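You operate a simulated robot arm through the tools that you are given. There is no shell and no other tool.

You run a simulated robot arm. Do the job below in one go: nothing can be reset, and whatever is moved stays where it is left.

TASK
Tip the small jug of stock into the small pan of soup, stir it even and lid it.
Fine: jug back where it stood, paddle back in its holder. Set down upright: small jug.

Only the result counts: the job must be done as asked and must still hold three seconds after the hand-in. Knocking over, shifting, dropping, spilling or breaking anything else fails it. Lids that push on must go on centred and level and be pressed home; caps that screw on are set level and turned clockwise until they are tight.

THE ROBOT
A 7-joint arm with a two-finger parallel gripper, fixed in place. Base frame: the origin is at the foot of the arm, x ahead of it, y to its left, z up; the work surface is at about z = 880. Readings come in mm, rad, newtons and seconds.
Its first joint turns from -2.304 to 2.304 rad. Payload 3.91 kg.
The TCP is the grasp point between the finger pads, 30 mm short of the fingertips. In the tool frame z runs along the fingers and y along their closing line. Largest opening 110 mm; finger width 20, thickness 10; the body of the gripper, 48 by 112 mm, starts 55 mm behind the TCP.
Orientation is that of the tool frame in the base frame, as a unit quaternion [w, x, y, z]. With the fingers straight down and closing along the base's y, the tool's x points along the base's -x, its y along +y and its z along -z.

THE INTERFACE
- The arm moves only by the tool drive_tool. Its argument "plan" is a list of rows, each an object of numbers (a shift or turn left out is 0, a gripper value left out holds the last): "gripper": the gripper command, from -1 (shut) to 1 (fully open), values between in proportion; "dx", "dy", "dz": the shift along the base's x, y, z in mm; "ax", "ay", "az": the turn, a rotation vector about the base's x, y, z in degrees. In form: [{"gripper": .., "dx": .., "dy": .., "dz": .., "ax": .., "ay": .., "az": ..}, ...]. A call has 1 to 20 rows; each row shifts and turns the commanded pose from where the row before left it. A row lasts 0.2 s, in which the tool goes at most 50 mm and 0.15 rad; a call with a longer step from one row to the next is refused whole, and so is a gripper value outside its range. A pose out of reach is approached as far as the arm can. The call stops where the force on the tool passes 40 N (or 10 N more than at its start, if that is more) or the arm is blocked; 0.2 s more then pass. The fingers move at their own pace (about 108 mm/s each) and stop on an object; they squeeze with about 32 N. The grip force told is the motor's: it shows also when the fingers shut on nothing. Time passes only in rows, and 0.2 s behind the last, so rows that do not move let the fingers close. The reply holds the time, the measured pose of the TCP, the force on the tool along the base axes, the opening and the grip force, in the units named above and with some noise, with the torque about the TCP (base axes, N m) and any sound that the robot's microphone picked up.
- Cameras (640 x 400 px; columns grow to the right, rows downward): "scene" is fixed at [48.1, 649.6, 1764.2]; the picture's right is [-0.66, -0.76, 0.00], its down [-0.67, 0.58, -0.46] and it looks along [0.35, -0.30, -0.89] (base axes); focal length 214 px, centre (320, 200). "wrist" rides on the gripper at [72, 17, -103] in the tool frame; the picture's right is [-0.23, 0.97, 0.00], its down [-0.76, -0.18, -0.62] and it looks along [-0.61, -0.14, 0.78] (tool axes); focal length 222 px, centre (320, 200).
- camera(camera): a new picture of that camera. No time passes.
- pixel_to_xyz(camera, pixels): for up to 12 pixels [column, row] of the newest picture of that camera ("zoom" is the newest enlarged one), the place [x, y, z] in the base frame of the surface seen there, good to about 2 mm. No time passes.
- inspect(camera, box): a new picture of the part [left, top, right, bottom] of that camera's present view, enlarged. No time passes.
- close_job(): hands the job in; it is judged then, once.

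Leave the gripper open and the arm clear of the work at the hand-in unless told otherwise.

The tools are called after "Request:" as name(argument=value, ...) on one line, values as JSON. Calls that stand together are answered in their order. drive_tool: Moves the arm, as the interface text tells. Its arguments: {"type":"object","properties":{"plan":{"type":"array"}},"required":["plan"]} The other tools are called the same way: camera (camera) takes a picture; pixel_to_xyz (camera, pixels) gives the place of the surface under pixels of a picture; inspect (camera, box) takes an enlarged picture of a part of a camera's view; close_job () hands the job in.

At the start:

```text
t: 0.0
position: [681.8, 17.8, 1494.4]
tcp_rot: [0.0, 0.0, 1.0, 0.0]
contact_force: [-0.2, 0.4, 0.2]
ft_torque: [-0.04, -0.02, 0.01]
width: 109.8
finger_force: 0.1
```

scene: 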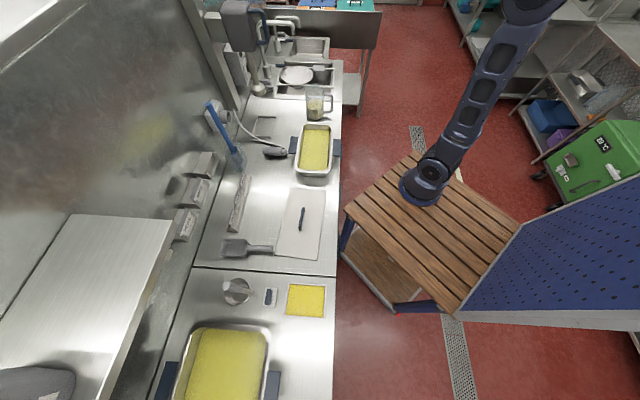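
wrist: 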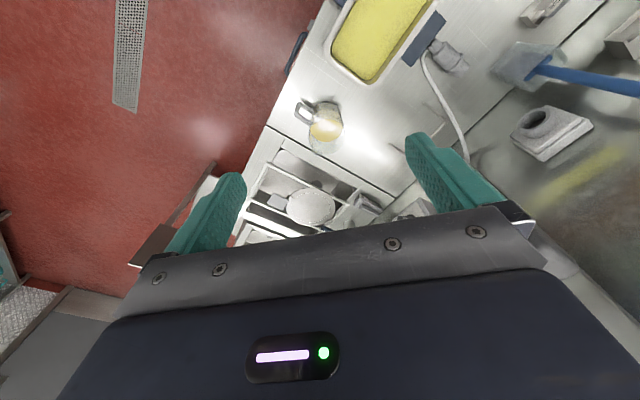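

I see a pan of yellow soup near (314,150), a jug near (317,103), a lid with a handle near (302,218), and a large pan at the bottom left. I'll enlarge parts of the scene to tell them apart.

Request:
inspect(camera="scene", box=[230, 70, 360, 190])

Request:
inspect(camera="scene", box=[190, 160, 350, 270])

Request:
inspect(camera="scene", box=[150, 250, 350, 400])

Request:
inspect(camera="wrist", box=[220, 0, 640, 250])

```text
3.33 times, centred on (295, 130) of scene
```

zoom: 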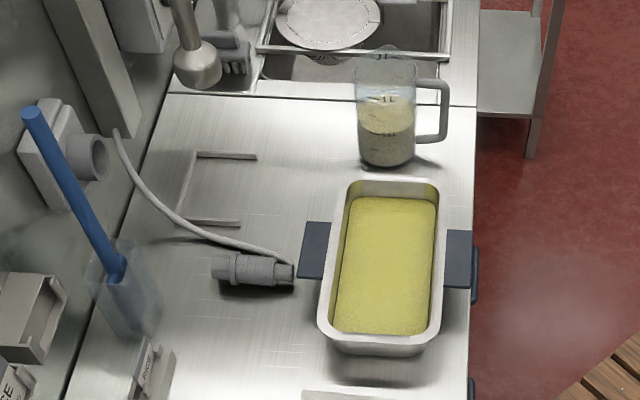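

```text
3.64 times, centred on (270, 215) of scene
```

zoom: 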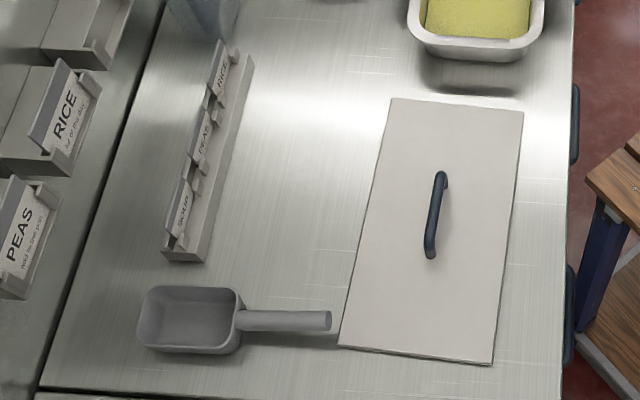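

```text
2.67 times, centred on (250, 325) of scene
```

zoom: 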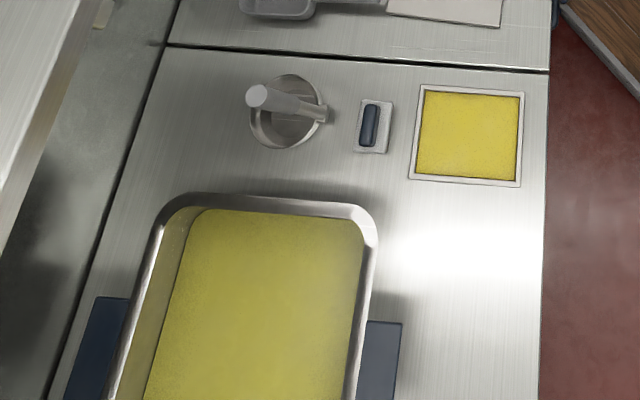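

```text
1.52 times, centred on (430, 125) of wrist
```

zoom: 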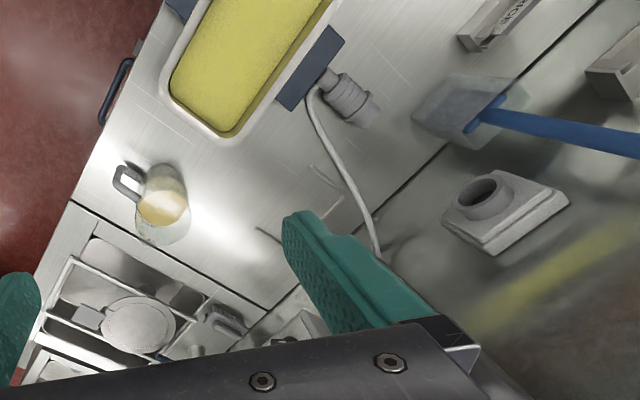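

I'll measure the main objects: pans, jug, lid, paddle and the small items.

Request:
pixel_to_xyz(camera="scene", pixels=[[302, 128], [329, 127], [328, 173], [296, 171], [314, 150], [317, 103], [326, 103], [290, 189], [324, 194], [316, 260], [277, 254], [302, 218]])

Request:
pixel_to_xyz(camera="scene", pixels=[[289, 284], [325, 285], [325, 317], [287, 315], [306, 300], [270, 297], [236, 291], [200, 330], [265, 330], [230, 365], [210, 105], [240, 165]])

```text
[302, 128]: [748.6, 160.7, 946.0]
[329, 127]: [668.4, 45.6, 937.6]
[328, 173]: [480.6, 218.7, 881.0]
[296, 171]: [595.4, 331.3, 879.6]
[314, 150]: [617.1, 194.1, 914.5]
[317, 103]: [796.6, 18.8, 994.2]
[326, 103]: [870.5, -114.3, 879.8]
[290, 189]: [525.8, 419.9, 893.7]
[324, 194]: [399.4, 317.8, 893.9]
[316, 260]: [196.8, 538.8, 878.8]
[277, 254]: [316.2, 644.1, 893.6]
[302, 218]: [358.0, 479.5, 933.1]
```

```text
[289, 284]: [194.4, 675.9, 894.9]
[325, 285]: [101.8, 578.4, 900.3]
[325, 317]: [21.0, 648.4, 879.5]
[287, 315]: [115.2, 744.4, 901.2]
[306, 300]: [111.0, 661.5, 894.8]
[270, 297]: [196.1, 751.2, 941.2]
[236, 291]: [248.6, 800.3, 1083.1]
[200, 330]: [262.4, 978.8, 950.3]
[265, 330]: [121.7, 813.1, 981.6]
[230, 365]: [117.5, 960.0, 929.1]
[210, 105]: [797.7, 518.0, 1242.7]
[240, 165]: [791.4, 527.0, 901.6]
```

The pan at (314,150), its jug and the plate lid at (302,218) are within reach. I'll zoom closer on each for precise geometry, starting with the pan.

Request:
inspect(camera="scene", box=[280, 115, 350, 185])

```text
5.71 times, centred on (315, 150) of scene
```

zoom: 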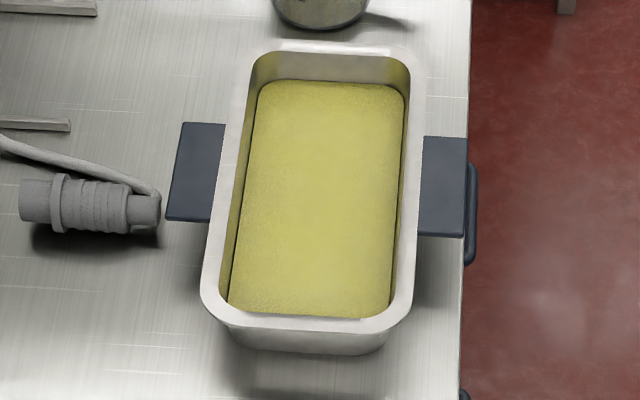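

Next I read the pan's rim corners, handle pads and soup level from this zoom.

Request:
pixel_to_xyz(camera="zoom", pixels=[[247, 65], [415, 65], [206, 300], [405, 310], [330, 48], [310, 325], [195, 172], [445, 185], [233, 170], [408, 180], [325, 100], [310, 290]])

Request:
pixel_to_xyz(camera="zoom", pixels=[[184, 124], [168, 216], [465, 140], [461, 235], [90, 205], [30, 200], [148, 210], [140, 180], [318, 10], [222, 200], [404, 220], [225, 125]])

```text
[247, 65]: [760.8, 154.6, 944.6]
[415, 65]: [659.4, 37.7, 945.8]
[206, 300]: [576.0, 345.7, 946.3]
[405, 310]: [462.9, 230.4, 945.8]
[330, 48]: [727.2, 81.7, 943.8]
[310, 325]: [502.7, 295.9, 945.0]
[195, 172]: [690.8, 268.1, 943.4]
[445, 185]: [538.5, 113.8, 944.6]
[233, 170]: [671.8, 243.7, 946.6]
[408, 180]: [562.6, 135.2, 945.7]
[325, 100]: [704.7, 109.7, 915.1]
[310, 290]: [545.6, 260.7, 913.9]
```

```text
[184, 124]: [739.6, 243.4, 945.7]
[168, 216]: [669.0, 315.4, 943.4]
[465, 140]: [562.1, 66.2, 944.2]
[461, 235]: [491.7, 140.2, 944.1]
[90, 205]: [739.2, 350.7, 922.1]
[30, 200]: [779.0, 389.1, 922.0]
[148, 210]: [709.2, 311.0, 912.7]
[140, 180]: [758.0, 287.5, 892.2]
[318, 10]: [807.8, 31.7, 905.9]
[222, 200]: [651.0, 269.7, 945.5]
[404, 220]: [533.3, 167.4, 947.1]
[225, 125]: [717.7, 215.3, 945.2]
```

Pan centre is about (616,191), with its long axis at 45° (along (-0.707,0.707)), rim at 946 and soup at 914. Next the lid, measured closely.

Request:
inspect(camera="scene", box=[265, 180, 345, 265])

```text
4.71 times, centred on (305, 222) of scene
```

zoom: 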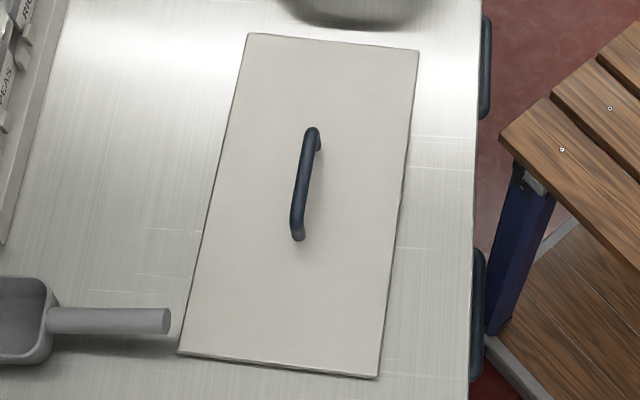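

Request:
pixel_to_xyz(camera="zoom", pixels=[[249, 36], [416, 53], [181, 350], [376, 375], [333, 44], [280, 362], [215, 190], [397, 212], [312, 130], [304, 180], [297, 238], [305, 132]])

Request:
pixel_to_xyz(camera="zoom", pixels=[[318, 150], [299, 150], [308, 150], [295, 205], [301, 205], [308, 205], [309, 165], [303, 190], [340, 150], [265, 220], [170, 353], [430, 300]])

Request:
inspect(camera="scene", box=[195, 80, 285, 190])

```text
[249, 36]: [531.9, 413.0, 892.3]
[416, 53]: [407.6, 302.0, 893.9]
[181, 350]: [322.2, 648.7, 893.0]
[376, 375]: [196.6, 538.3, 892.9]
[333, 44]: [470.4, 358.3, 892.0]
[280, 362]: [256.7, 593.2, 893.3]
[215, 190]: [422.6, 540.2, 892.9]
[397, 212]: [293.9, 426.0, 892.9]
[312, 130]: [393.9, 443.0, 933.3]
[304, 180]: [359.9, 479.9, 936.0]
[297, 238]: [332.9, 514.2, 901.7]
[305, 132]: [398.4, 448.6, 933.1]
```

```text
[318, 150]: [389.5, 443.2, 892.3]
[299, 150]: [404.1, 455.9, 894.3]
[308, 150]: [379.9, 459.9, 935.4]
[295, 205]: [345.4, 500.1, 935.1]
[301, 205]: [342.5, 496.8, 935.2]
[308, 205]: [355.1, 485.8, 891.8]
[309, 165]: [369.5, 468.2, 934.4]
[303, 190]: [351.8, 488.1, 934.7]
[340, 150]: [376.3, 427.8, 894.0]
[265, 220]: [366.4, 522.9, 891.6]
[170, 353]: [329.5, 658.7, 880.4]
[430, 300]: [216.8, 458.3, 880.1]
```

```text
3.64 times, centred on (240, 135) of scene
```

zoom: 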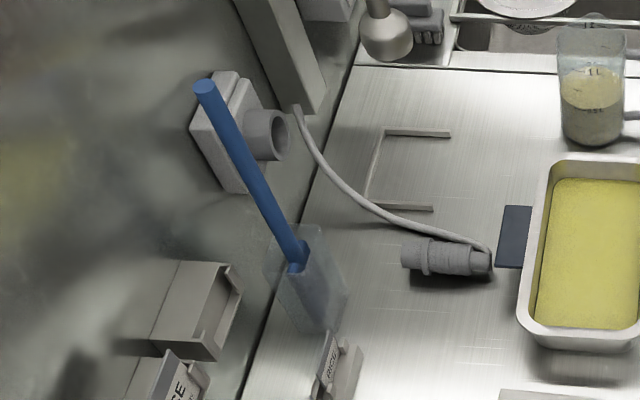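

The lid is about 167 x 316 mm, centred (364.6,475.5), long axis at -48.3°, with its handle bar top at z≈935. Now the paddle.

Request:
pixel_to_xyz(camera="zoom", pixels=[[204, 86], [218, 108], [240, 150], [262, 195], [285, 235], [296, 252], [300, 268], [290, 250], [310, 240], [305, 290], [340, 290], [320, 320]])

Request:
inspect(camera="scene", box=[215, 125, 265, 185])

Request:
inspect(camera="wrist", box=[460, 0, 640, 150])

```text
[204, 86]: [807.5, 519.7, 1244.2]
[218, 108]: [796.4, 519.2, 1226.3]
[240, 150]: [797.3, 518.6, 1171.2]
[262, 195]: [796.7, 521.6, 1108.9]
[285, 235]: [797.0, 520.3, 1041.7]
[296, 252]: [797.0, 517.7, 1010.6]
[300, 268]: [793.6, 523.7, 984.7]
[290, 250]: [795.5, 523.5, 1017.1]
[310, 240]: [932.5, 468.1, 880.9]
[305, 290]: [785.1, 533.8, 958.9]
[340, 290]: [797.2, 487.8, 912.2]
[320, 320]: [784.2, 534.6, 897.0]
```

```text
6.67 times, centred on (240, 155) of scene
```

zoom: 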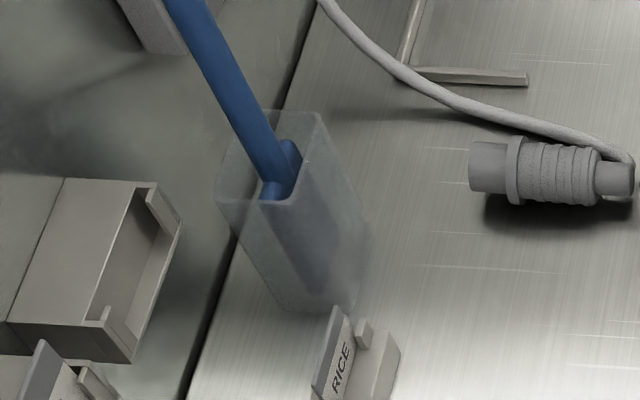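

```text
2.67 times, centred on (550, 75) of wrist
```

zoom: 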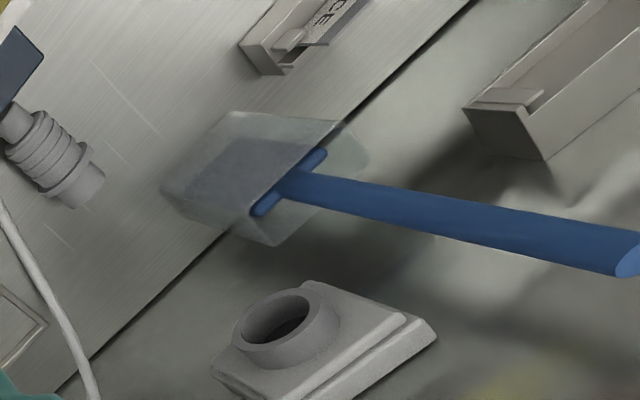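

The paddle stands vertical: shaft around (808,519), from z≈1000 to 1244, in a clear box holder. Now the jug at (317,103), zoomed.

Request:
inspect(camera="scene", box=[295, 80, 345, 128])

Request:
inspect(camera="wrist", box=[280, 80, 370, 170])

```text
8.33 times, centred on (320, 104) of scene
```

zoom: 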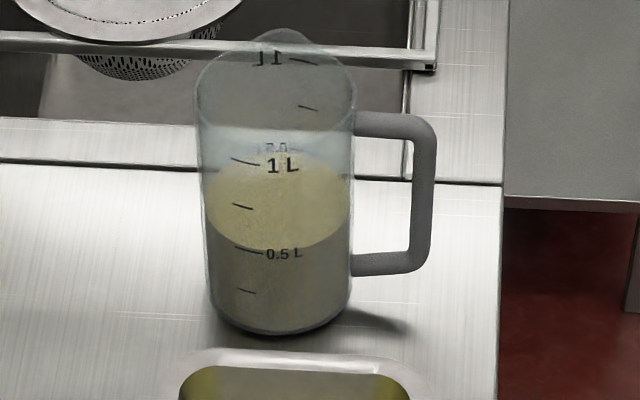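

```text
4.44 times, centred on (325, 125) of wrist
```

zoom: 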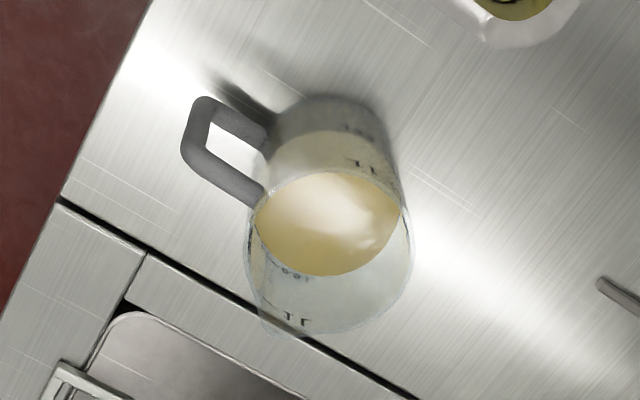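

The spout points away from the pan (zoom pixel ~(283,35) in scene, (270,335) in wrist), 90° from the handle. I'll measure jug points in the wrist zoom, then in a fresh scene zoom.

Request:
pixel_to_xyz(camera="zoom", pixels=[[205, 103], [190, 150], [210, 168], [240, 185], [260, 200], [230, 115], [265, 130], [270, 336], [320, 330], [410, 240], [320, 175], [330, 230]])

Request:
inspect(camera="scene", box=[295, 80, 345, 128])

```text
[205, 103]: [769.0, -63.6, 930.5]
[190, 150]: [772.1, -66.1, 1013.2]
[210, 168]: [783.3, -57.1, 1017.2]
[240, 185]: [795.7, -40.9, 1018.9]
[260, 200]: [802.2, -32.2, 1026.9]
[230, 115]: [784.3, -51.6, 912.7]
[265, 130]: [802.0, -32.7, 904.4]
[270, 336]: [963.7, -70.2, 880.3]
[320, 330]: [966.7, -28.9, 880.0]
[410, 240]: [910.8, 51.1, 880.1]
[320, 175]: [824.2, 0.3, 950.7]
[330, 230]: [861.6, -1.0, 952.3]
```

```text
8.33 times, centred on (320, 104) of scene
```

zoom: 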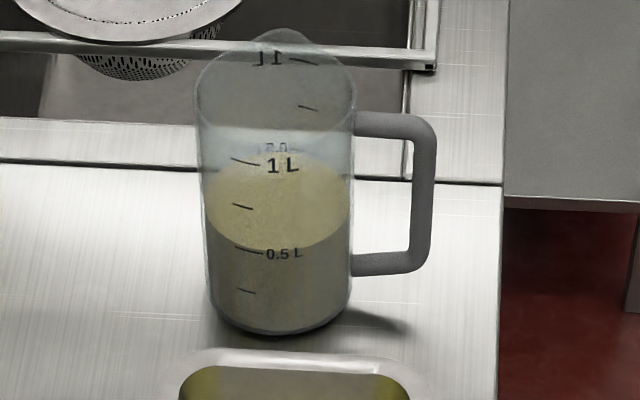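

Request:
pixel_to_xyz(camera="zoom", pixels=[[370, 122], [400, 122], [425, 135], [424, 180], [420, 240], [405, 264], [365, 270], [220, 220], [280, 245], [340, 215], [280, 330], [230, 315]])

Request:
pixel_to_xyz(camera="zoom", pixels=[[200, 90], [275, 120], [354, 110], [280, 175], [283, 33], [412, 180], [433, 180], [370, 110], [375, 136], [210, 280], [345, 280], [280, 300]])

```text
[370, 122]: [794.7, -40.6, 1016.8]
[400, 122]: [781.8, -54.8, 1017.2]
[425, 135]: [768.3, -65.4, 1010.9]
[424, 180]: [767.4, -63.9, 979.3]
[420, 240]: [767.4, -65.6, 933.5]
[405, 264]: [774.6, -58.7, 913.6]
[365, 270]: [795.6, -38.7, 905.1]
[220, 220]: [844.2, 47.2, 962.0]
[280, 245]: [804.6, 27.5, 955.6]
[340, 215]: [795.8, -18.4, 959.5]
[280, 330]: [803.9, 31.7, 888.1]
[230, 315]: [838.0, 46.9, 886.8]
```

```text
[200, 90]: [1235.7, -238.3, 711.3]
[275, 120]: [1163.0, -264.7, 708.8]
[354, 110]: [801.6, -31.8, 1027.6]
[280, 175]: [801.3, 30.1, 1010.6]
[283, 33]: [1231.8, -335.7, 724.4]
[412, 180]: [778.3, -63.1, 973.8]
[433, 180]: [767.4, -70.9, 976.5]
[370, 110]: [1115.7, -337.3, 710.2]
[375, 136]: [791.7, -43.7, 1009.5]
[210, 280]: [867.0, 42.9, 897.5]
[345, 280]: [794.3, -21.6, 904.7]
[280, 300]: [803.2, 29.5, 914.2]
```

Jug estimate: axis near (835,0), rim ≈1030, handle toward azimuth 225°, its top arm at z≈1010, outer bar near (771,-66), and stock level ≈955. I'll zoom harder on the handle to get its centre plane.

Request:
inspect(camera="scene", box=[318, 90, 338, 105])

```text
16.00 times, centred on (328, 98) of scene
```

zoom: 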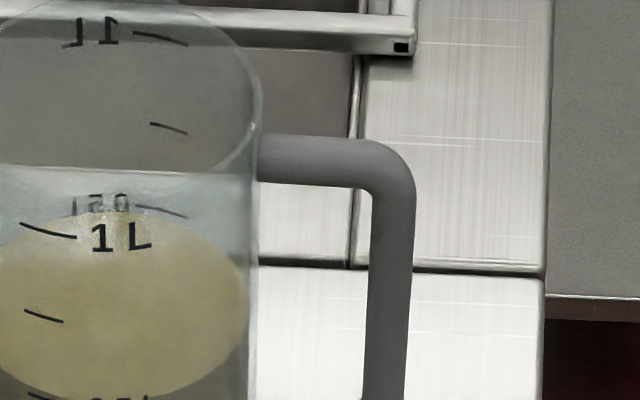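

Request:
pixel_to_xyz(camera="zoom", pixels=[[320, 140], [320, 148], [320, 156], [320, 164], [320, 172], [320, 182], [374, 280], [382, 280], [390, 280], [398, 280], [407, 280], [256, 160]])

Request:
inspect(camera="wrist", box=[300, 95, 330, 125])

```text
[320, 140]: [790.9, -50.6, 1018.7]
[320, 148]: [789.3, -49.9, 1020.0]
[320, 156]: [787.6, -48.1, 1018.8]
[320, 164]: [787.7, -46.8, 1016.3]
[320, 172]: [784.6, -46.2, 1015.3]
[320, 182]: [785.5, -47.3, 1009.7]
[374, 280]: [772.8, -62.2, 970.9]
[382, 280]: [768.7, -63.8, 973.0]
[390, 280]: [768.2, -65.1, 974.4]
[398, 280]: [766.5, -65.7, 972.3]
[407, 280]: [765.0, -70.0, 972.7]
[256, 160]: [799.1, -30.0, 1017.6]
```

```text
13.33 times, centred on (315, 110) of wrist
```

zoom: 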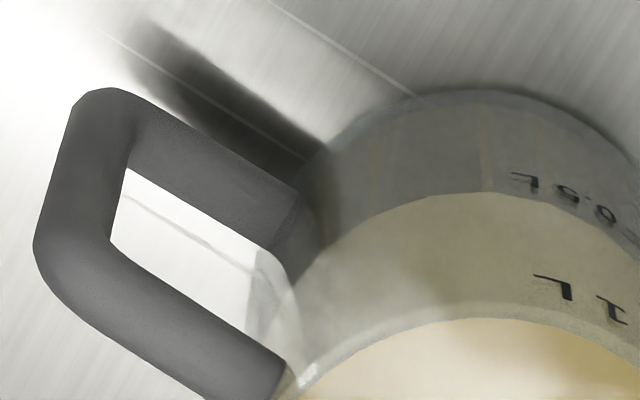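

The handle's top arm is a round bar ~15 mm thick, with centre z≈1012 and vertical plane x−y≈842. I'll grip it at that arm with the tool horizontal, pointing along (0.707,0.707,0) from the robot side. First I turn the tool at height: 45° yaw, then 90° pitch.

Request:
drive_tool(plan=[{"gripper": 1, "dx": 2.7, "dy": -7.2, "dz": -15, "az": 7.5}, {"dx": 2.7, "dy": -7.2, "dz": -15, "az": 7.5}, {"dx": 2.7, "dy": -7.2, "dz": -15, "az": 7.5}, {"dx": 2.7, "dy": -7.2, "dz": -15, "az": 7.5}, {"dx": 2.7, "dy": -7.2, "dz": -15, "az": 7.5}, {"dx": 2.7, "dy": -7.2, "dz": -15, "az": 7.5}, {"dx": 2.7, "dy": -7.2, "dz": -15, "ax": 5.3033, "ay": -5.3033}, {"dx": 2.7, "dy": -7.2, "dz": -15, "ax": 5.3033, "ay": -5.3033}, {"dx": 2.7, "dy": -7.2, "dz": -15, "ax": 5.3033, "ay": -5.3033}, {"dx": 2.7, "dy": -7.2, "dz": -15, "ax": 5.3033, "ay": -5.3033}, {"dx": 2.7, "dy": -7.2, "dz": -15, "ax": 5.3033, "ay": -5.3033}, {"dx": 2.7, "dy": -7.2, "dz": -15, "ax": 5.3033, "ay": -5.3033}, {"dx": 2.7, "dy": -7.2, "dz": -15, "ax": 5.3033, "ay": -5.3033}, {"dx": 2.7, "dy": -7.2, "dz": -15, "ax": 5.3033, "ay": -5.3033}, {"dx": 2.7, "dy": -7.2, "dz": -15, "ax": 5.3033, "ay": -5.3033}, {"dx": 2.7, "dy": -7.2, "dz": -15, "ax": 5.3033, "ay": -5.3033}, {"dx": 2.7, "dy": -7.2, "dz": -15, "ax": 5.3033, "ay": -5.3033}, {"dx": 2.7, "dy": -7.2, "dz": -15, "ax": 5.3033, "ay": -5.3033}])

```text
t: 3.8
position: [730.0, -112.6, 1223.7]
tcp_rot: [0.654, -0.271, 0.653, 0.27]
contact_force: [-0.7, 0.5, -0.1]
ft_torque: [-0.03, 0.04, -0.03]
width: 110.2
finger_force: 0.1
```

The tool is now horizontal at (730,-113,1224) as commanded. I'll look from both cameras before descending.

Request:
camera(camera="scene")

Request:
camera(camera="wrist")

```text
taken
```

scene: 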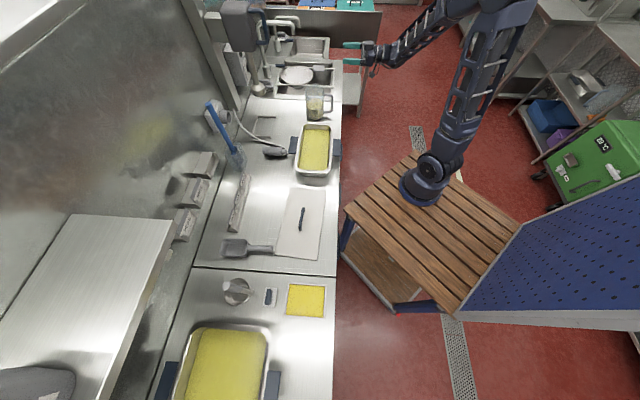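

```text
taken
```

wrist: 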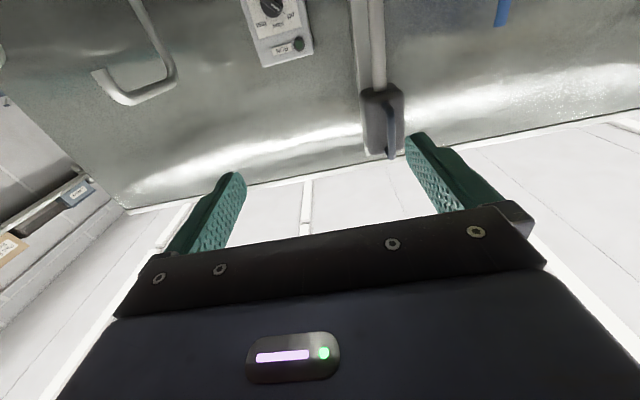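

Clear view; fingers are well short of the jug. I go down to z=1010 at the stand-off.

Request:
drive_tool(plan=[{"gripper": 1, "dz": -27}, {"dz": -27}, {"dz": -27}, {"dz": -27}, {"dz": -27}, {"dz": -27}, {"dz": -27}, {"dz": -24.5}, {}])

Request:
inspect(camera="scene", box=[290, 70, 390, 150])

```text
t: 5.8
position: [730.1, -113.2, 1009.5]
tcp_rot: [0.653, -0.272, 0.654, 0.27]
contact_force: [0.0, -0.2, 0.5]
ft_torque: [0.01, 0.0, 0.0]
width: 110.1
finger_force: 0.0
```

```text
5.00 times, centred on (340, 110) of scene
```

zoom: 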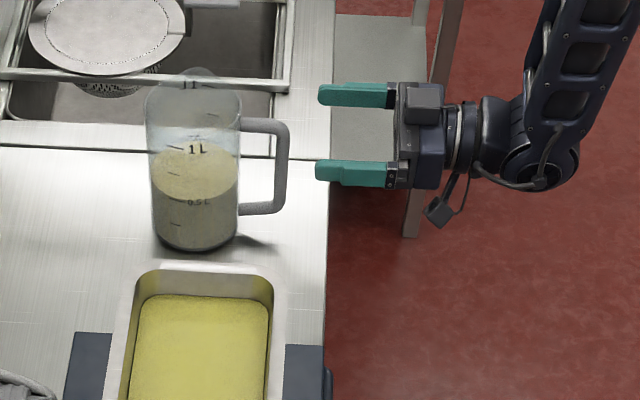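

The fingers straddle the handle plane at z≈1010. I advance partway and check.

Request:
drive_tool(plan=[{"dx": 9, "dy": 9.4}, {"dx": 9, "dy": 9.4}, {"dx": 9, "dy": 9.4}, {"dx": 9, "dy": 9.4}, {}])

Request:
inspect(camera="scene", box=[300, 80, 350, 120])

```text
t: 7.0
position: [767.1, -76.4, 1010.6]
tcp_rot: [0.652, -0.272, 0.654, 0.27]
contact_force: [0.1, 0.9, 0.2]
ft_torque: [0.03, -0.03, -0.01]
width: 110.0
finger_force: 0.0
```

```text
10.00 times, centred on (325, 100) of scene
```

zoom: 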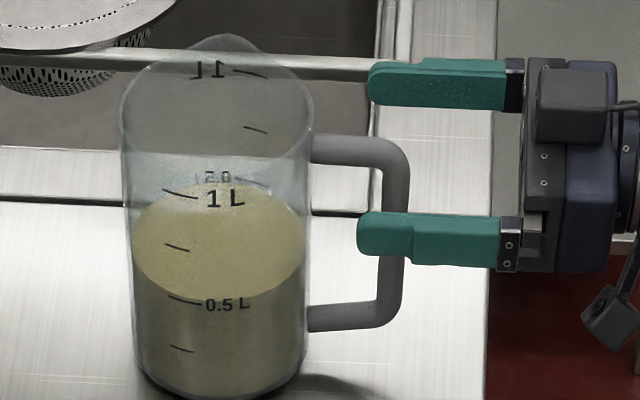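

Fingertips (column ~362) are past the bar (~395), with ~25 mm to the jug wall (310). I advance 17 mm more, then close.

Request:
drive_tool(plan=[{"dx": 6, "dy": 6}, {"dx": 6, "dy": 6}, {}, {"gripper": 0}, {"gripper": -0.4}, {"gripper": -0.7}, {"gripper": -1}, {}, {}])

Request:
inspect(camera="scene", box=[300, 80, 350, 120])

```text
t: 9.0
position: [777.9, -63.3, 1009.4]
tcp_rot: [0.652, -0.271, 0.654, 0.271]
contact_force: [-0.1, 0.4, 0.5]
ft_torque: [-0.11, 0.23, 0.02]
width: 14.6
finger_force: 32.0
```

```text
10.00 times, centred on (325, 100) of scene
```

zoom: 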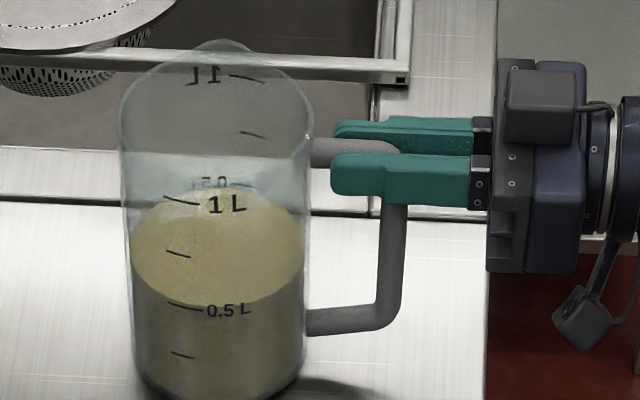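

Gripped at width 14.6 mm. I record the place pose (778,-63.5,1009.5), then lift 10 mm to test for droop.

Request:
drive_tool(plan=[{"gripper": -1, "dz": 2}, {"dz": 4}, {"dz": 4}, {}, {}])

Request:
inspect(camera="scene", box=[300, 80, 350, 120])

```text
t: 10.2
position: [777.2, -63.2, 1019.2]
tcp_rot: [0.653, -0.271, 0.654, 0.27]
contact_force: [-0.3, -0.1, -5.4]
ft_torque: [-0.34, 0.31, -0.03]
width: 14.6
finger_force: 32.0
```

```text
10.00 times, centred on (325, 100) of scene
```

zoom: 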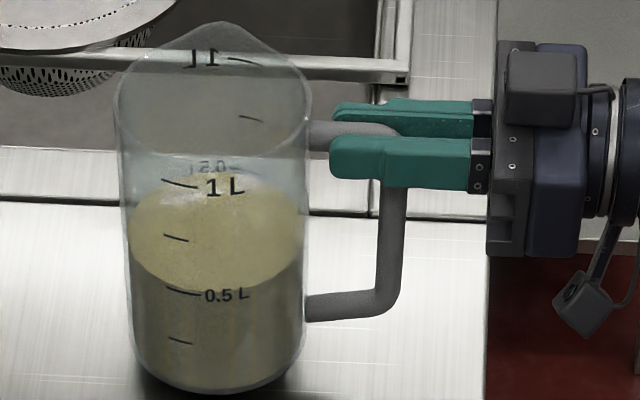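

No visible droop and a load of about 5.4 N. I lift to z≈1110, then carry gently over the pan to TCP (546,142).

Request:
drive_tool(plan=[{"gripper": -1, "dz": 8}, {"dz": 16}, {"dz": 22}, {"dz": 22}, {"dz": 16}, {"dz": 8}, {}])

Request:
drive_tool(plan=[{"gripper": -1, "dx": -5.6, "dy": 5}, {"dx": -11, "dy": 10}, {"dx": -15, "dy": 13}, {"dx": -17, "dy": 15}, {"dx": -18, "dy": 16}, {"dx": -18, "dy": 16}, {"dx": -18, "dy": 16}, {"dx": -18, "dy": 16}, {"dx": -18, "dy": 16}, {"dx": -18, "dy": 16}, {"dx": -18, "dy": 16}, {"dx": -18, "dy": 16}, {"dx": -15, "dy": 13}, {"dx": -12, "dy": 11}, {"dx": -8, "dy": 7}, {"dx": -4, "dy": 4}, {}, {}])

Request:
inspect(camera="scene", box=[260, 70, 400, 200])

```text
t: 11.8
position: [780.1, -62.8, 1111.3]
tcp_rot: [0.652, -0.271, 0.654, 0.271]
contact_force: [-0.2, 0.1, -5.6]
ft_torque: [-0.32, 0.31, -0.01]
width: 14.6
finger_force: 31.7
```

```text
t: 15.6
position: [651.7, 151.2, 1132.2]
tcp_rot: [0.652, -0.272, 0.654, 0.271]
contact_force: [0.6, -1.1, -6.3]
ft_torque: [-0.34, 0.32, -0.01]
width: 14.3
finger_force: 31.7
out of reach, approached as far as the arm can: row 8, 9, 10, 11, 12, 13, 14, 15
```

```text
3.08 times, centred on (330, 135) of scene
```

zoom: 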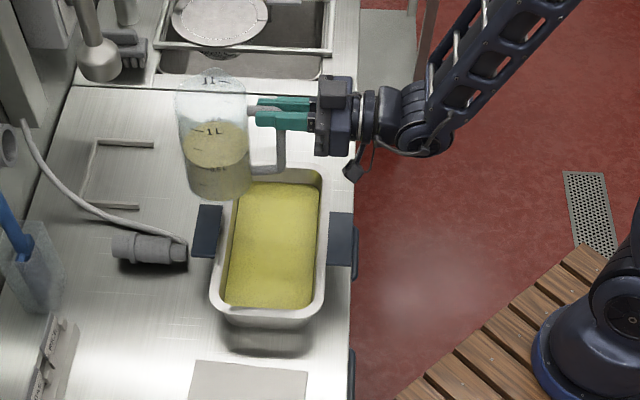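

The arm's inner reach limit stopped it at (652,151,1132) with the tool at 45°, but the jug is still upright and steady. I'll yaw the tool another 45°, so it points along +y and the spout along +x, which keeps the wrist farther out. I then shift to about (587,88).

Request:
drive_tool(plan=[{"gripper": -1, "dx": 5, "dy": -6, "az": 4}, {"dx": 6, "dy": -8, "az": 7}, {"dx": 6, "dy": -8, "az": 7}, {"dx": 6, "dy": -8, "az": 7}, {"dx": 6, "dy": -8, "az": 7}, {"dx": 6, "dy": -8, "az": 7}, {"dx": 6, "dy": -8, "az": 6}, {}, {}])

Request:
inspect(camera="scene", box=[260, 70, 400, 200])

```text
t: 17.6
position: [688.1, 94.2, 1131.5]
tcp_rot: [-0.499, 0.501, -0.5, -0.5]
contact_force: [-0.1, -0.4, -5.9]
ft_torque: [-0.48, 0.01, 0.02]
width: 14.6
finger_force: 31.9
```

```text
3.08 times, centred on (330, 135) of scene
```

zoom: 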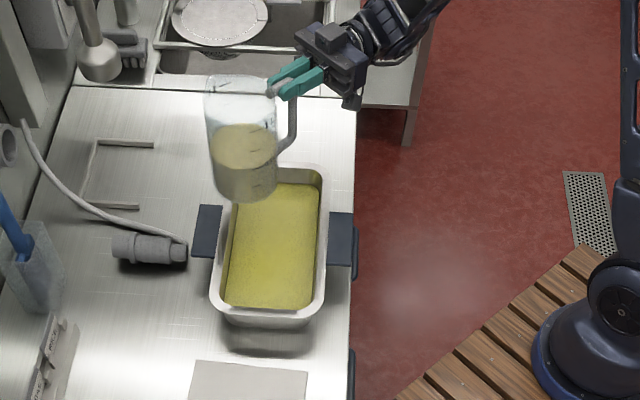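

The tool now points along +y and commands restart from the measured pose. I slide to TCP (587,88,1112) over the pan.

Request:
drive_tool(plan=[{"gripper": -1, "dx": -5, "dz": -2}, {"dx": -10, "dy": -1, "dz": -3}, {"dx": -14, "dy": -1, "dz": -3}, {"dx": -14, "dy": -1, "dz": -3}, {"dx": -14, "dy": -1, "dz": -3}, {"dx": -14, "dy": -1, "dz": -3}, {"dx": -14, "dy": -1, "dz": -2}, {"dx": -10, "dz": -1}, {"dx": -6}, {}, {}])

Request:
inspect(camera="scene", box=[260, 70, 400, 200])

```text
t: 20.0
position: [587.8, 88.8, 1114.1]
tcp_rot: [-0.499, 0.501, -0.5, -0.5]
contact_force: [0.2, 0.1, -6.2]
ft_torque: [-0.48, 0.05, -0.02]
width: 14.7
finger_force: 31.3
```

```text
3.08 times, centred on (330, 135) of scene
```

zoom: 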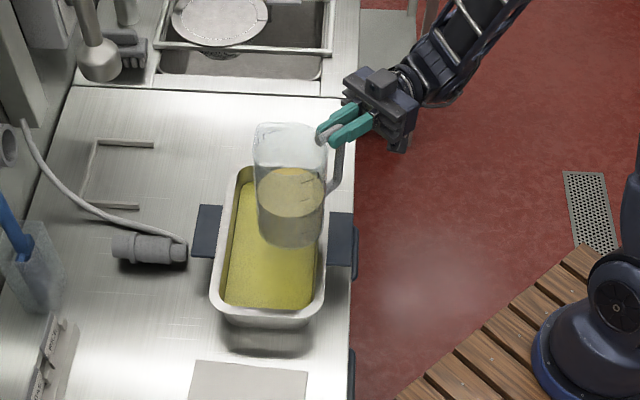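

Reached; the jug sits over the pan. I roll 48° about +y, top towards +x, which is still short of pouring, and lower slightly.

Request:
drive_tool(plan=[{"gripper": -1, "ay": 3}, {"ay": 6}, {"ay": 6}, {"ay": 6}, {"ay": 6, "dz": -2}, {"ay": 6, "dz": -4}, {"ay": 6, "dz": -5}, {"ay": 6, "dz": -5}, {"ay": 3, "dz": -2}, {}, {}])

Request:
inspect(camera="scene", box=[270, 90, 370, 190])

```text
t: 22.4
position: [587.2, 90.6, 1094.0]
tcp_rot: [0.253, -0.254, 0.661, 0.66]
contact_force: [0.0, -0.7, -6.7]
ft_torque: [-0.48, -0.32, 0.0]
width: 14.8
finger_force: 32.1
```

```text
4.00 times, centred on (320, 140) of scene
```

zoom: 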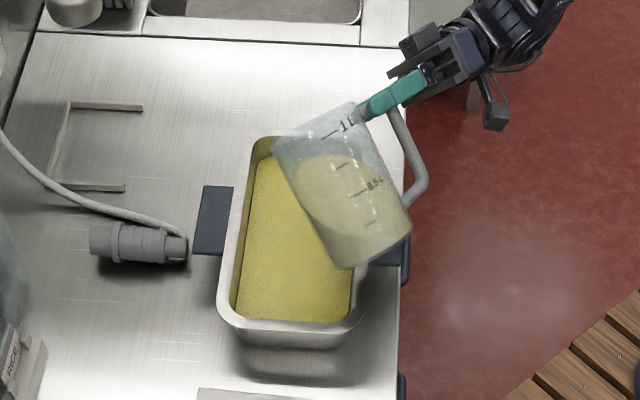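

The jug's lip is above the pan near its centre. I lower to ~1066 while rolling slowly to 60°, where the pour should start, then check.

Request:
drive_tool(plan=[{"gripper": -1, "ay": 2, "dz": -4}, {"ay": 2, "dz": -5}, {"ay": 2, "dz": -5}, {"ay": 2, "dz": -5}, {"ay": 2, "dz": -5}, {"ay": 2, "dz": -4}, {}, {}, {}])

Request:
inspect(camera="scene", box=[270, 90, 370, 190])

```text
t: 24.4
position: [587.5, 89.2, 1065.3]
tcp_rot: [0.182, -0.183, 0.682, 0.684]
contact_force: [1.4, -0.6, 0.5]
ft_torque: [0.09, -0.15, -0.15]
width: 15.5
finger_force: 32.4
```

```text
4.00 times, centred on (320, 140) of scene
```

zoom: 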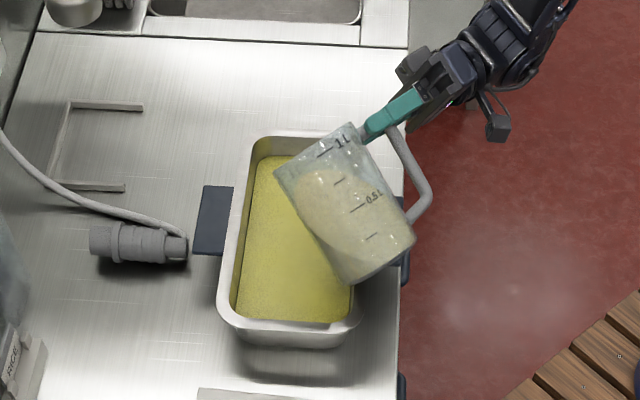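

The force on z rose from -6.7 to +0.5 N, so the jug bottom is resting on the pan rim or pad. I back up 25 mm straight away and check.

Request:
drive_tool(plan=[{"gripper": -1, "dz": 6}, {"dz": 10}, {"dz": 10}, {"dz": 4}, {}, {}])

Request:
inspect(camera="scene", box=[270, 90, 370, 190])

```text
t: 25.8
position: [588.1, 90.2, 1097.3]
tcp_rot: [0.181, -0.184, 0.683, 0.684]
contact_force: [-0.8, -0.4, -6.7]
ft_torque: [-0.49, -0.31, 0.03]
width: 15.8
finger_force: 32.5
```

```text
4.00 times, centred on (320, 140) of scene
```

zoom: 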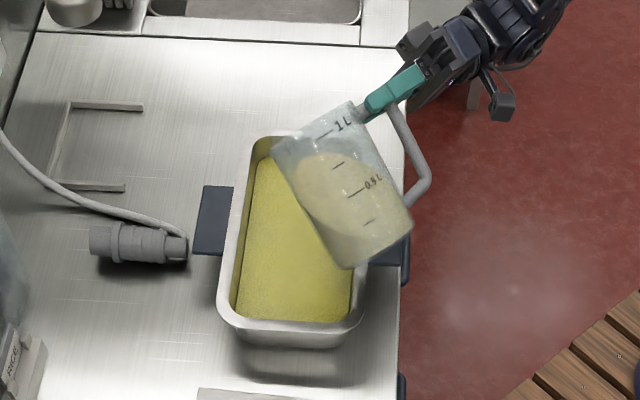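

The jug slipped about 12° in the grip on contact; it's again free at z=1097 with ~48° actual tilt, and the pan looks unmoved. I continue rolling at this height and watch the stock.

Request:
drive_tool(plan=[{"gripper": -1, "ay": 2}, {"ay": 2}, {"ay": 2}, {"ay": 2}, {"ay": 2}, {"ay": 2}, {}, {}])

Request:
inspect(camera="scene", box=[270, 90, 370, 190])

```text
t: 27.6
position: [588.5, 90.3, 1097.1]
tcp_rot: [0.11, -0.111, 0.699, 0.698]
contact_force: [-0.3, 0.3, -6.9]
ft_torque: [-0.48, -0.33, -0.01]
width: 16.3
finger_force: 31.7
```

```text
4.00 times, centred on (320, 140) of scene
```

zoom: 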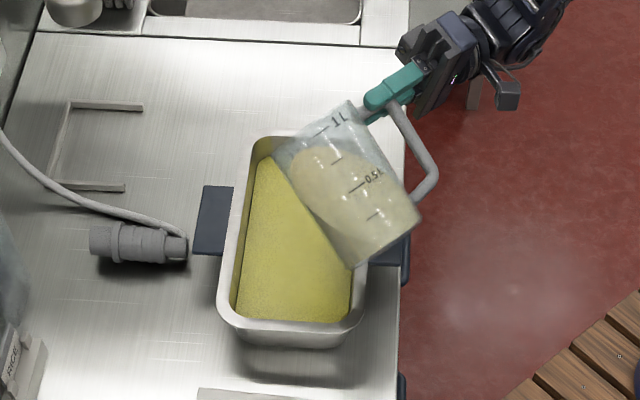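

The jug slips in roll because the round arm lies along the tool axis (torque saturates at ~0.33 N·m). Pitch was held without slip at 0.48 N·m, so I'll pour over the front lip by pitching the tool down instead. First I raise and unroll until the jug is upright.

Request:
drive_tool(plan=[{"gripper": -1, "ay": -3, "dz": 4}, {"ay": -6, "dz": 6}, {"ay": -6, "dz": 8}, {"ay": -6, "dz": 8}, {"ay": -6, "dz": 8}, {"ay": -6, "dz": 8}, {"ay": -6, "dz": 6}, {"ay": -6, "dz": 4}, {"ay": -3, "dz": 2}, {}, {}])

Request:
inspect(camera="scene", box=[270, 70, 370, 170])

Request:
camera(camera="wrist")

```text
t: 30.0
position: [587.9, 90.6, 1150.7]
tcp_rot: [0.384, -0.385, 0.593, 0.594]
contact_force: [0.2, -0.3, -5.6]
ft_torque: [-0.45, -0.02, 0.03]
width: 16.0
finger_force: 31.8
```

```text
4.00 times, centred on (320, 120) of scene
```

zoom: 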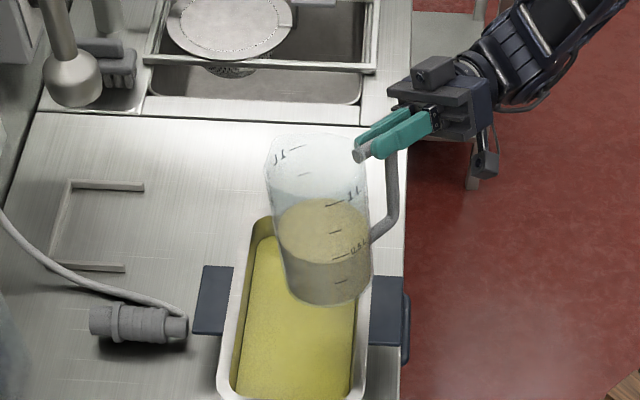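

```text
taken
```

wrist: 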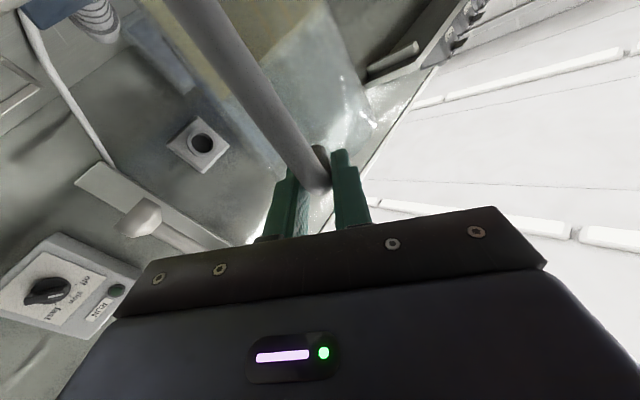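

The jug is upright (roll torque ≈0) at z=1151. I now pitch the tool down (−ax), to 42° first, staying below the pour angle, and raise to ~1168 for clearance.

Request:
drive_tool(plan=[{"gripper": -1, "ax": -3, "dx": 2, "dz": 3, "dy": 1}, {"ax": -5, "dx": 2, "dz": 3, "dy": 1}, {"ax": -5, "dx": 2, "dz": 3, "dy": 1}, {"ax": -5, "dx": 2, "dz": 3, "dy": 1}, {"ax": -5, "dx": 2, "dz": 3, "dy": 2}, {"ax": -5, "dx": 2, "dz": 2, "dy": 2}, {"ax": -5, "dy": 1}, {"ax": -5}, {"ax": -4}, {}, {}])

Request:
inspect(camera="scene", box=[270, 70, 370, 170])

```text
t: 32.4
position: [599.9, 98.7, 1167.7]
tcp_rot: [0.221, -0.498, 0.766, 0.34]
contact_force: [0.0, 0.1, -6.7]
ft_torque: [-0.04, -0.04, -0.01]
width: 15.6
finger_force: 31.3
```

```text
4.00 times, centred on (320, 120) of scene
```

zoom: 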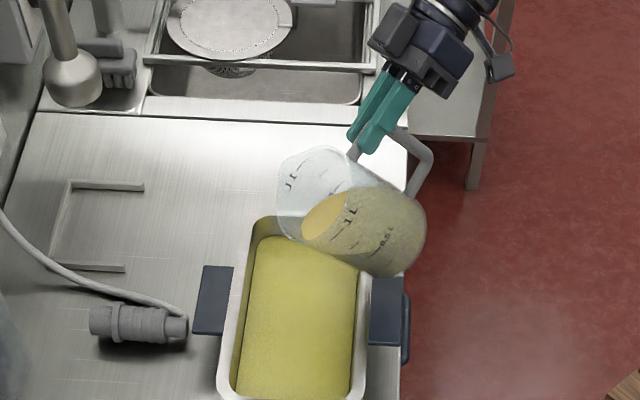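

Torque is now ~0, as predicted. The lip projects over the pan centre (zoom ~(291,228)). I continue slowly to 60° while nudging +y to hold the lip in place.

Request:
drive_tool(plan=[{"gripper": -1, "ax": -2, "dy": 1}, {"ax": -2, "dy": 1}, {"ax": -2, "dy": 2}, {"ax": -2, "dy": 2}, {"ax": -2, "dy": 2}, {"ax": -2, "dy": 2}, {"ax": -2, "dy": 2}, {"ax": -1, "dy": 1}, {}, {}, {}])

Request:
inspect(camera="scene", box=[270, 80, 370, 180])

```text
t: 34.8
position: [601.5, 112.2, 1169.1]
tcp_rot: [0.155, -0.523, 0.804, 0.239]
contact_force: [0.1, -0.4, -5.5]
ft_torque: [0.11, -0.06, -0.03]
width: 15.5
finger_force: 32.2
```

```text
4.00 times, centred on (320, 130) of scene
```

zoom: 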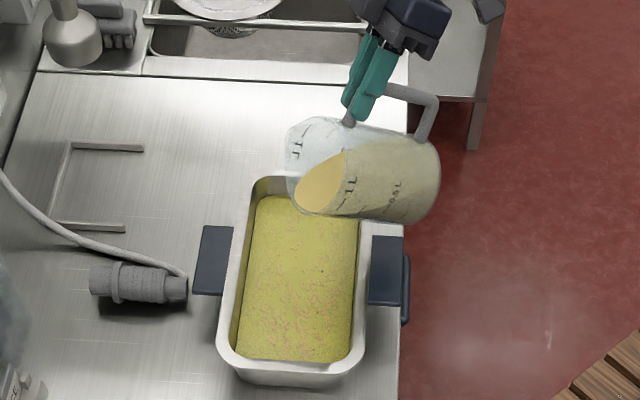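

The pour has begun: soup is speckling, weight dropped to 5.5 N, and nothing is outside the pan. I continue to ~75°, tracking the lip in y.

Request:
drive_tool(plan=[{"gripper": -1, "ax": -2, "dy": 4}, {}, {"ax": -2, "dy": 4}, {}, {"ax": -2, "dy": 4}, {}, {"ax": -2, "dy": 4, "dz": -2}, {}, {"ax": -2, "dy": 4, "dz": -2}, {}, {"ax": -2, "dy": 4, "dz": -2}, {}, {"ax": -2, "dy": 4, "dz": -2}, {}, {"ax": -2, "dy": 4, "dz": -2}, {}, {"ax": -2, "dy": 4, "dz": -2}, {}, {}])

Request:
inspect(camera="scene", box=[270, 80, 370, 180])

```text
t: 38.8
position: [599.3, 148.4, 1156.0]
tcp_rot: [0.071, -0.54, 0.832, 0.109]
contact_force: [0.5, 0.8, -3.5]
ft_torque: [0.14, -0.06, 0.04]
width: 15.4
finger_force: 32.1
```

```text
4.00 times, centred on (320, 130) of scene
```

zoom: 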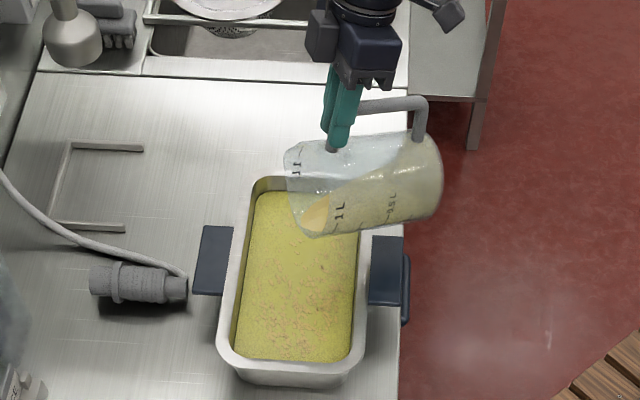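

Weight is down to 3.5 N with a clean pour. I continue to ~105°.

Request:
drive_tool(plan=[{"gripper": -1, "ax": -2, "dy": 4.5, "dz": -1}, {"ax": -2, "dy": 4.5, "dz": -1}, {}, {"ax": -2, "dy": 4.5, "dz": -1}, {"ax": -2, "dy": 4.5, "dz": -1}, {}, {"ax": -2, "dy": 4.5, "dz": -1}, {"ax": -2, "dy": 4.5, "dz": -1}, {}, {"ax": -2, "dy": 4.5, "dz": -1}, {"ax": -2, "dy": 4.5, "dz": -1}, {}, {"ax": -2, "dy": 4.5, "dz": -1}, {"ax": -2, "dy": 4.5, "dz": -1}, {"ax": -2, "dy": 4.5}, {"ax": -2, "dy": 4.5}, {"ax": -2, "dy": 4.5}, {}, {}])

Request:
inspect(camera="scene", box=[270, 80, 370, 180])

```text
t: 42.8
position: [600.1, 207.1, 1145.8]
tcp_rot: [-0.052, -0.543, 0.834, -0.081]
contact_force: [-0.3, 1.2, -1.5]
ft_torque: [0.11, -0.02, -0.01]
width: 14.8
finger_force: 32.1
```

```text
4.00 times, centred on (320, 130) of scene
```

zoom: 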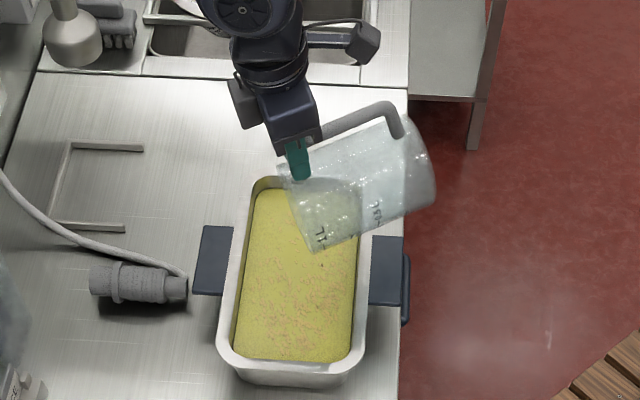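

The jug looks empty (≈1.5 N). I tilt 10° more and dwell to drain it, then inspect closely.

Request:
drive_tool(plan=[{"gripper": -1, "ax": -3, "dy": 5}, {"ax": -3, "dy": 5}, {"ax": -3, "dy": 5}, {"ax": -3, "dy": 4}, {}, {}, {}, {}, {}, {}, {}, {}])

Request:
inspect(camera="scene", box=[300, 100, 350, 150])

```text
t: 45.4
position: [601.8, 226.4, 1146.5]
tcp_rot: [-0.109, -0.533, 0.822, -0.168]
contact_force: [0.3, 0.3, -1.3]
ft_torque: [0.11, -0.05, 0.02]
width: 14.6
finger_force: 31.8
```

```text
8.00 times, centred on (325, 125) of scene
```

zoom: 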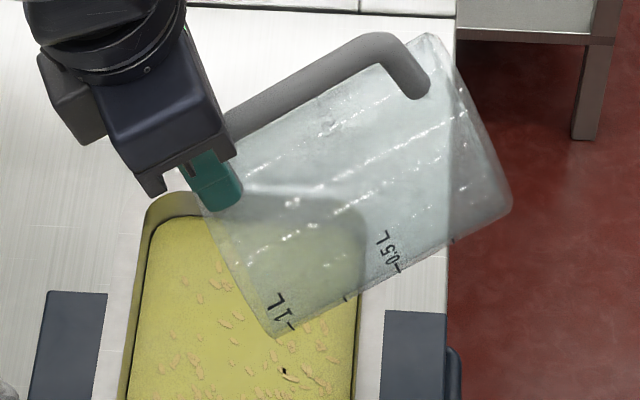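

The jug is empty. I pitch back upright, reversing the path with a little extra height.

Request:
drive_tool(plan=[{"gripper": -1, "ax": 5, "dy": -6, "dz": 2}, {"ax": 7, "dy": -9, "dz": 3}, {"ax": 7, "dy": -9, "dz": 3}, {"ax": 7, "dy": -9, "dz": 3}, {"ax": 7, "dy": -9, "dz": 3}, {"ax": 7, "dy": -9, "dz": 3}, {"ax": 7, "dy": -9, "dz": 3}, {"ax": 7, "dy": -9, "dz": 3}, {"ax": 7, "dy": -9, "dz": 3}, {"ax": 7, "dy": -9, "dz": 2}, {"ax": 7, "dy": -8}, {"ax": 7, "dy": -8}, {"ax": 7, "dy": -8}, {"ax": 7, "dy": -7}, {"ax": 7, "dy": -6}, {"ax": 7, "dy": -4}, {"ax": 7}, {}])

Request:
inspect(camera="scene", box=[270, 70, 370, 170])

Request:
camera(camera="wrist")

```text
t: 49.2
position: [600.3, 98.1, 1172.9]
tcp_rot: [0.399, -0.371, 0.572, 0.613]
contact_force: [0.3, 0.1, -2.8]
ft_torque: [-0.1, -0.04, 0.02]
width: 14.7
finger_force: 32.5
```

```text
4.00 times, centred on (320, 120) of scene
```

zoom: 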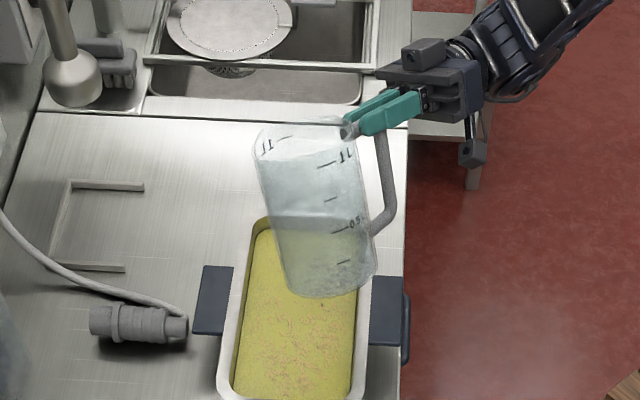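

```text
taken
```

wrist: 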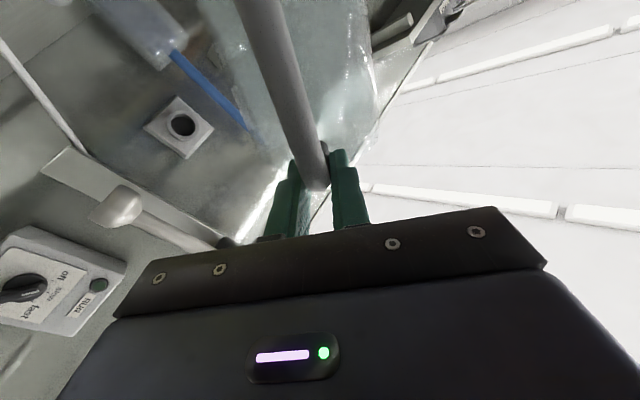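

The wrist view shows the handle bar realigned with the pads (width 14.6), so the jug carries the tool's leftover roll of 24° and a 4° pitch overshoot. I take these out now.

Request:
drive_tool(plan=[{"gripper": -1, "ax": -4}, {"ay": -6}, {"ay": -6}, {"ay": -6}, {"ay": -6}, {}, {}])

Request:
inspect(camera="scene", box=[270, 70, 370, 170])

```text
t: 50.8
position: [600.2, 97.6, 1172.5]
tcp_rot: [-0.499, 0.501, -0.499, -0.501]
contact_force: [0.5, 0.5, -1.7]
ft_torque: [-0.09, 0.0, 0.0]
width: 14.9
finger_force: 32.6
```

```text
4.00 times, centred on (320, 120) of scene
```

zoom: 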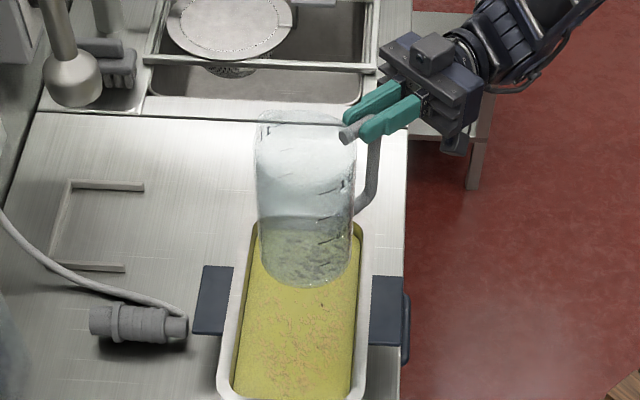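

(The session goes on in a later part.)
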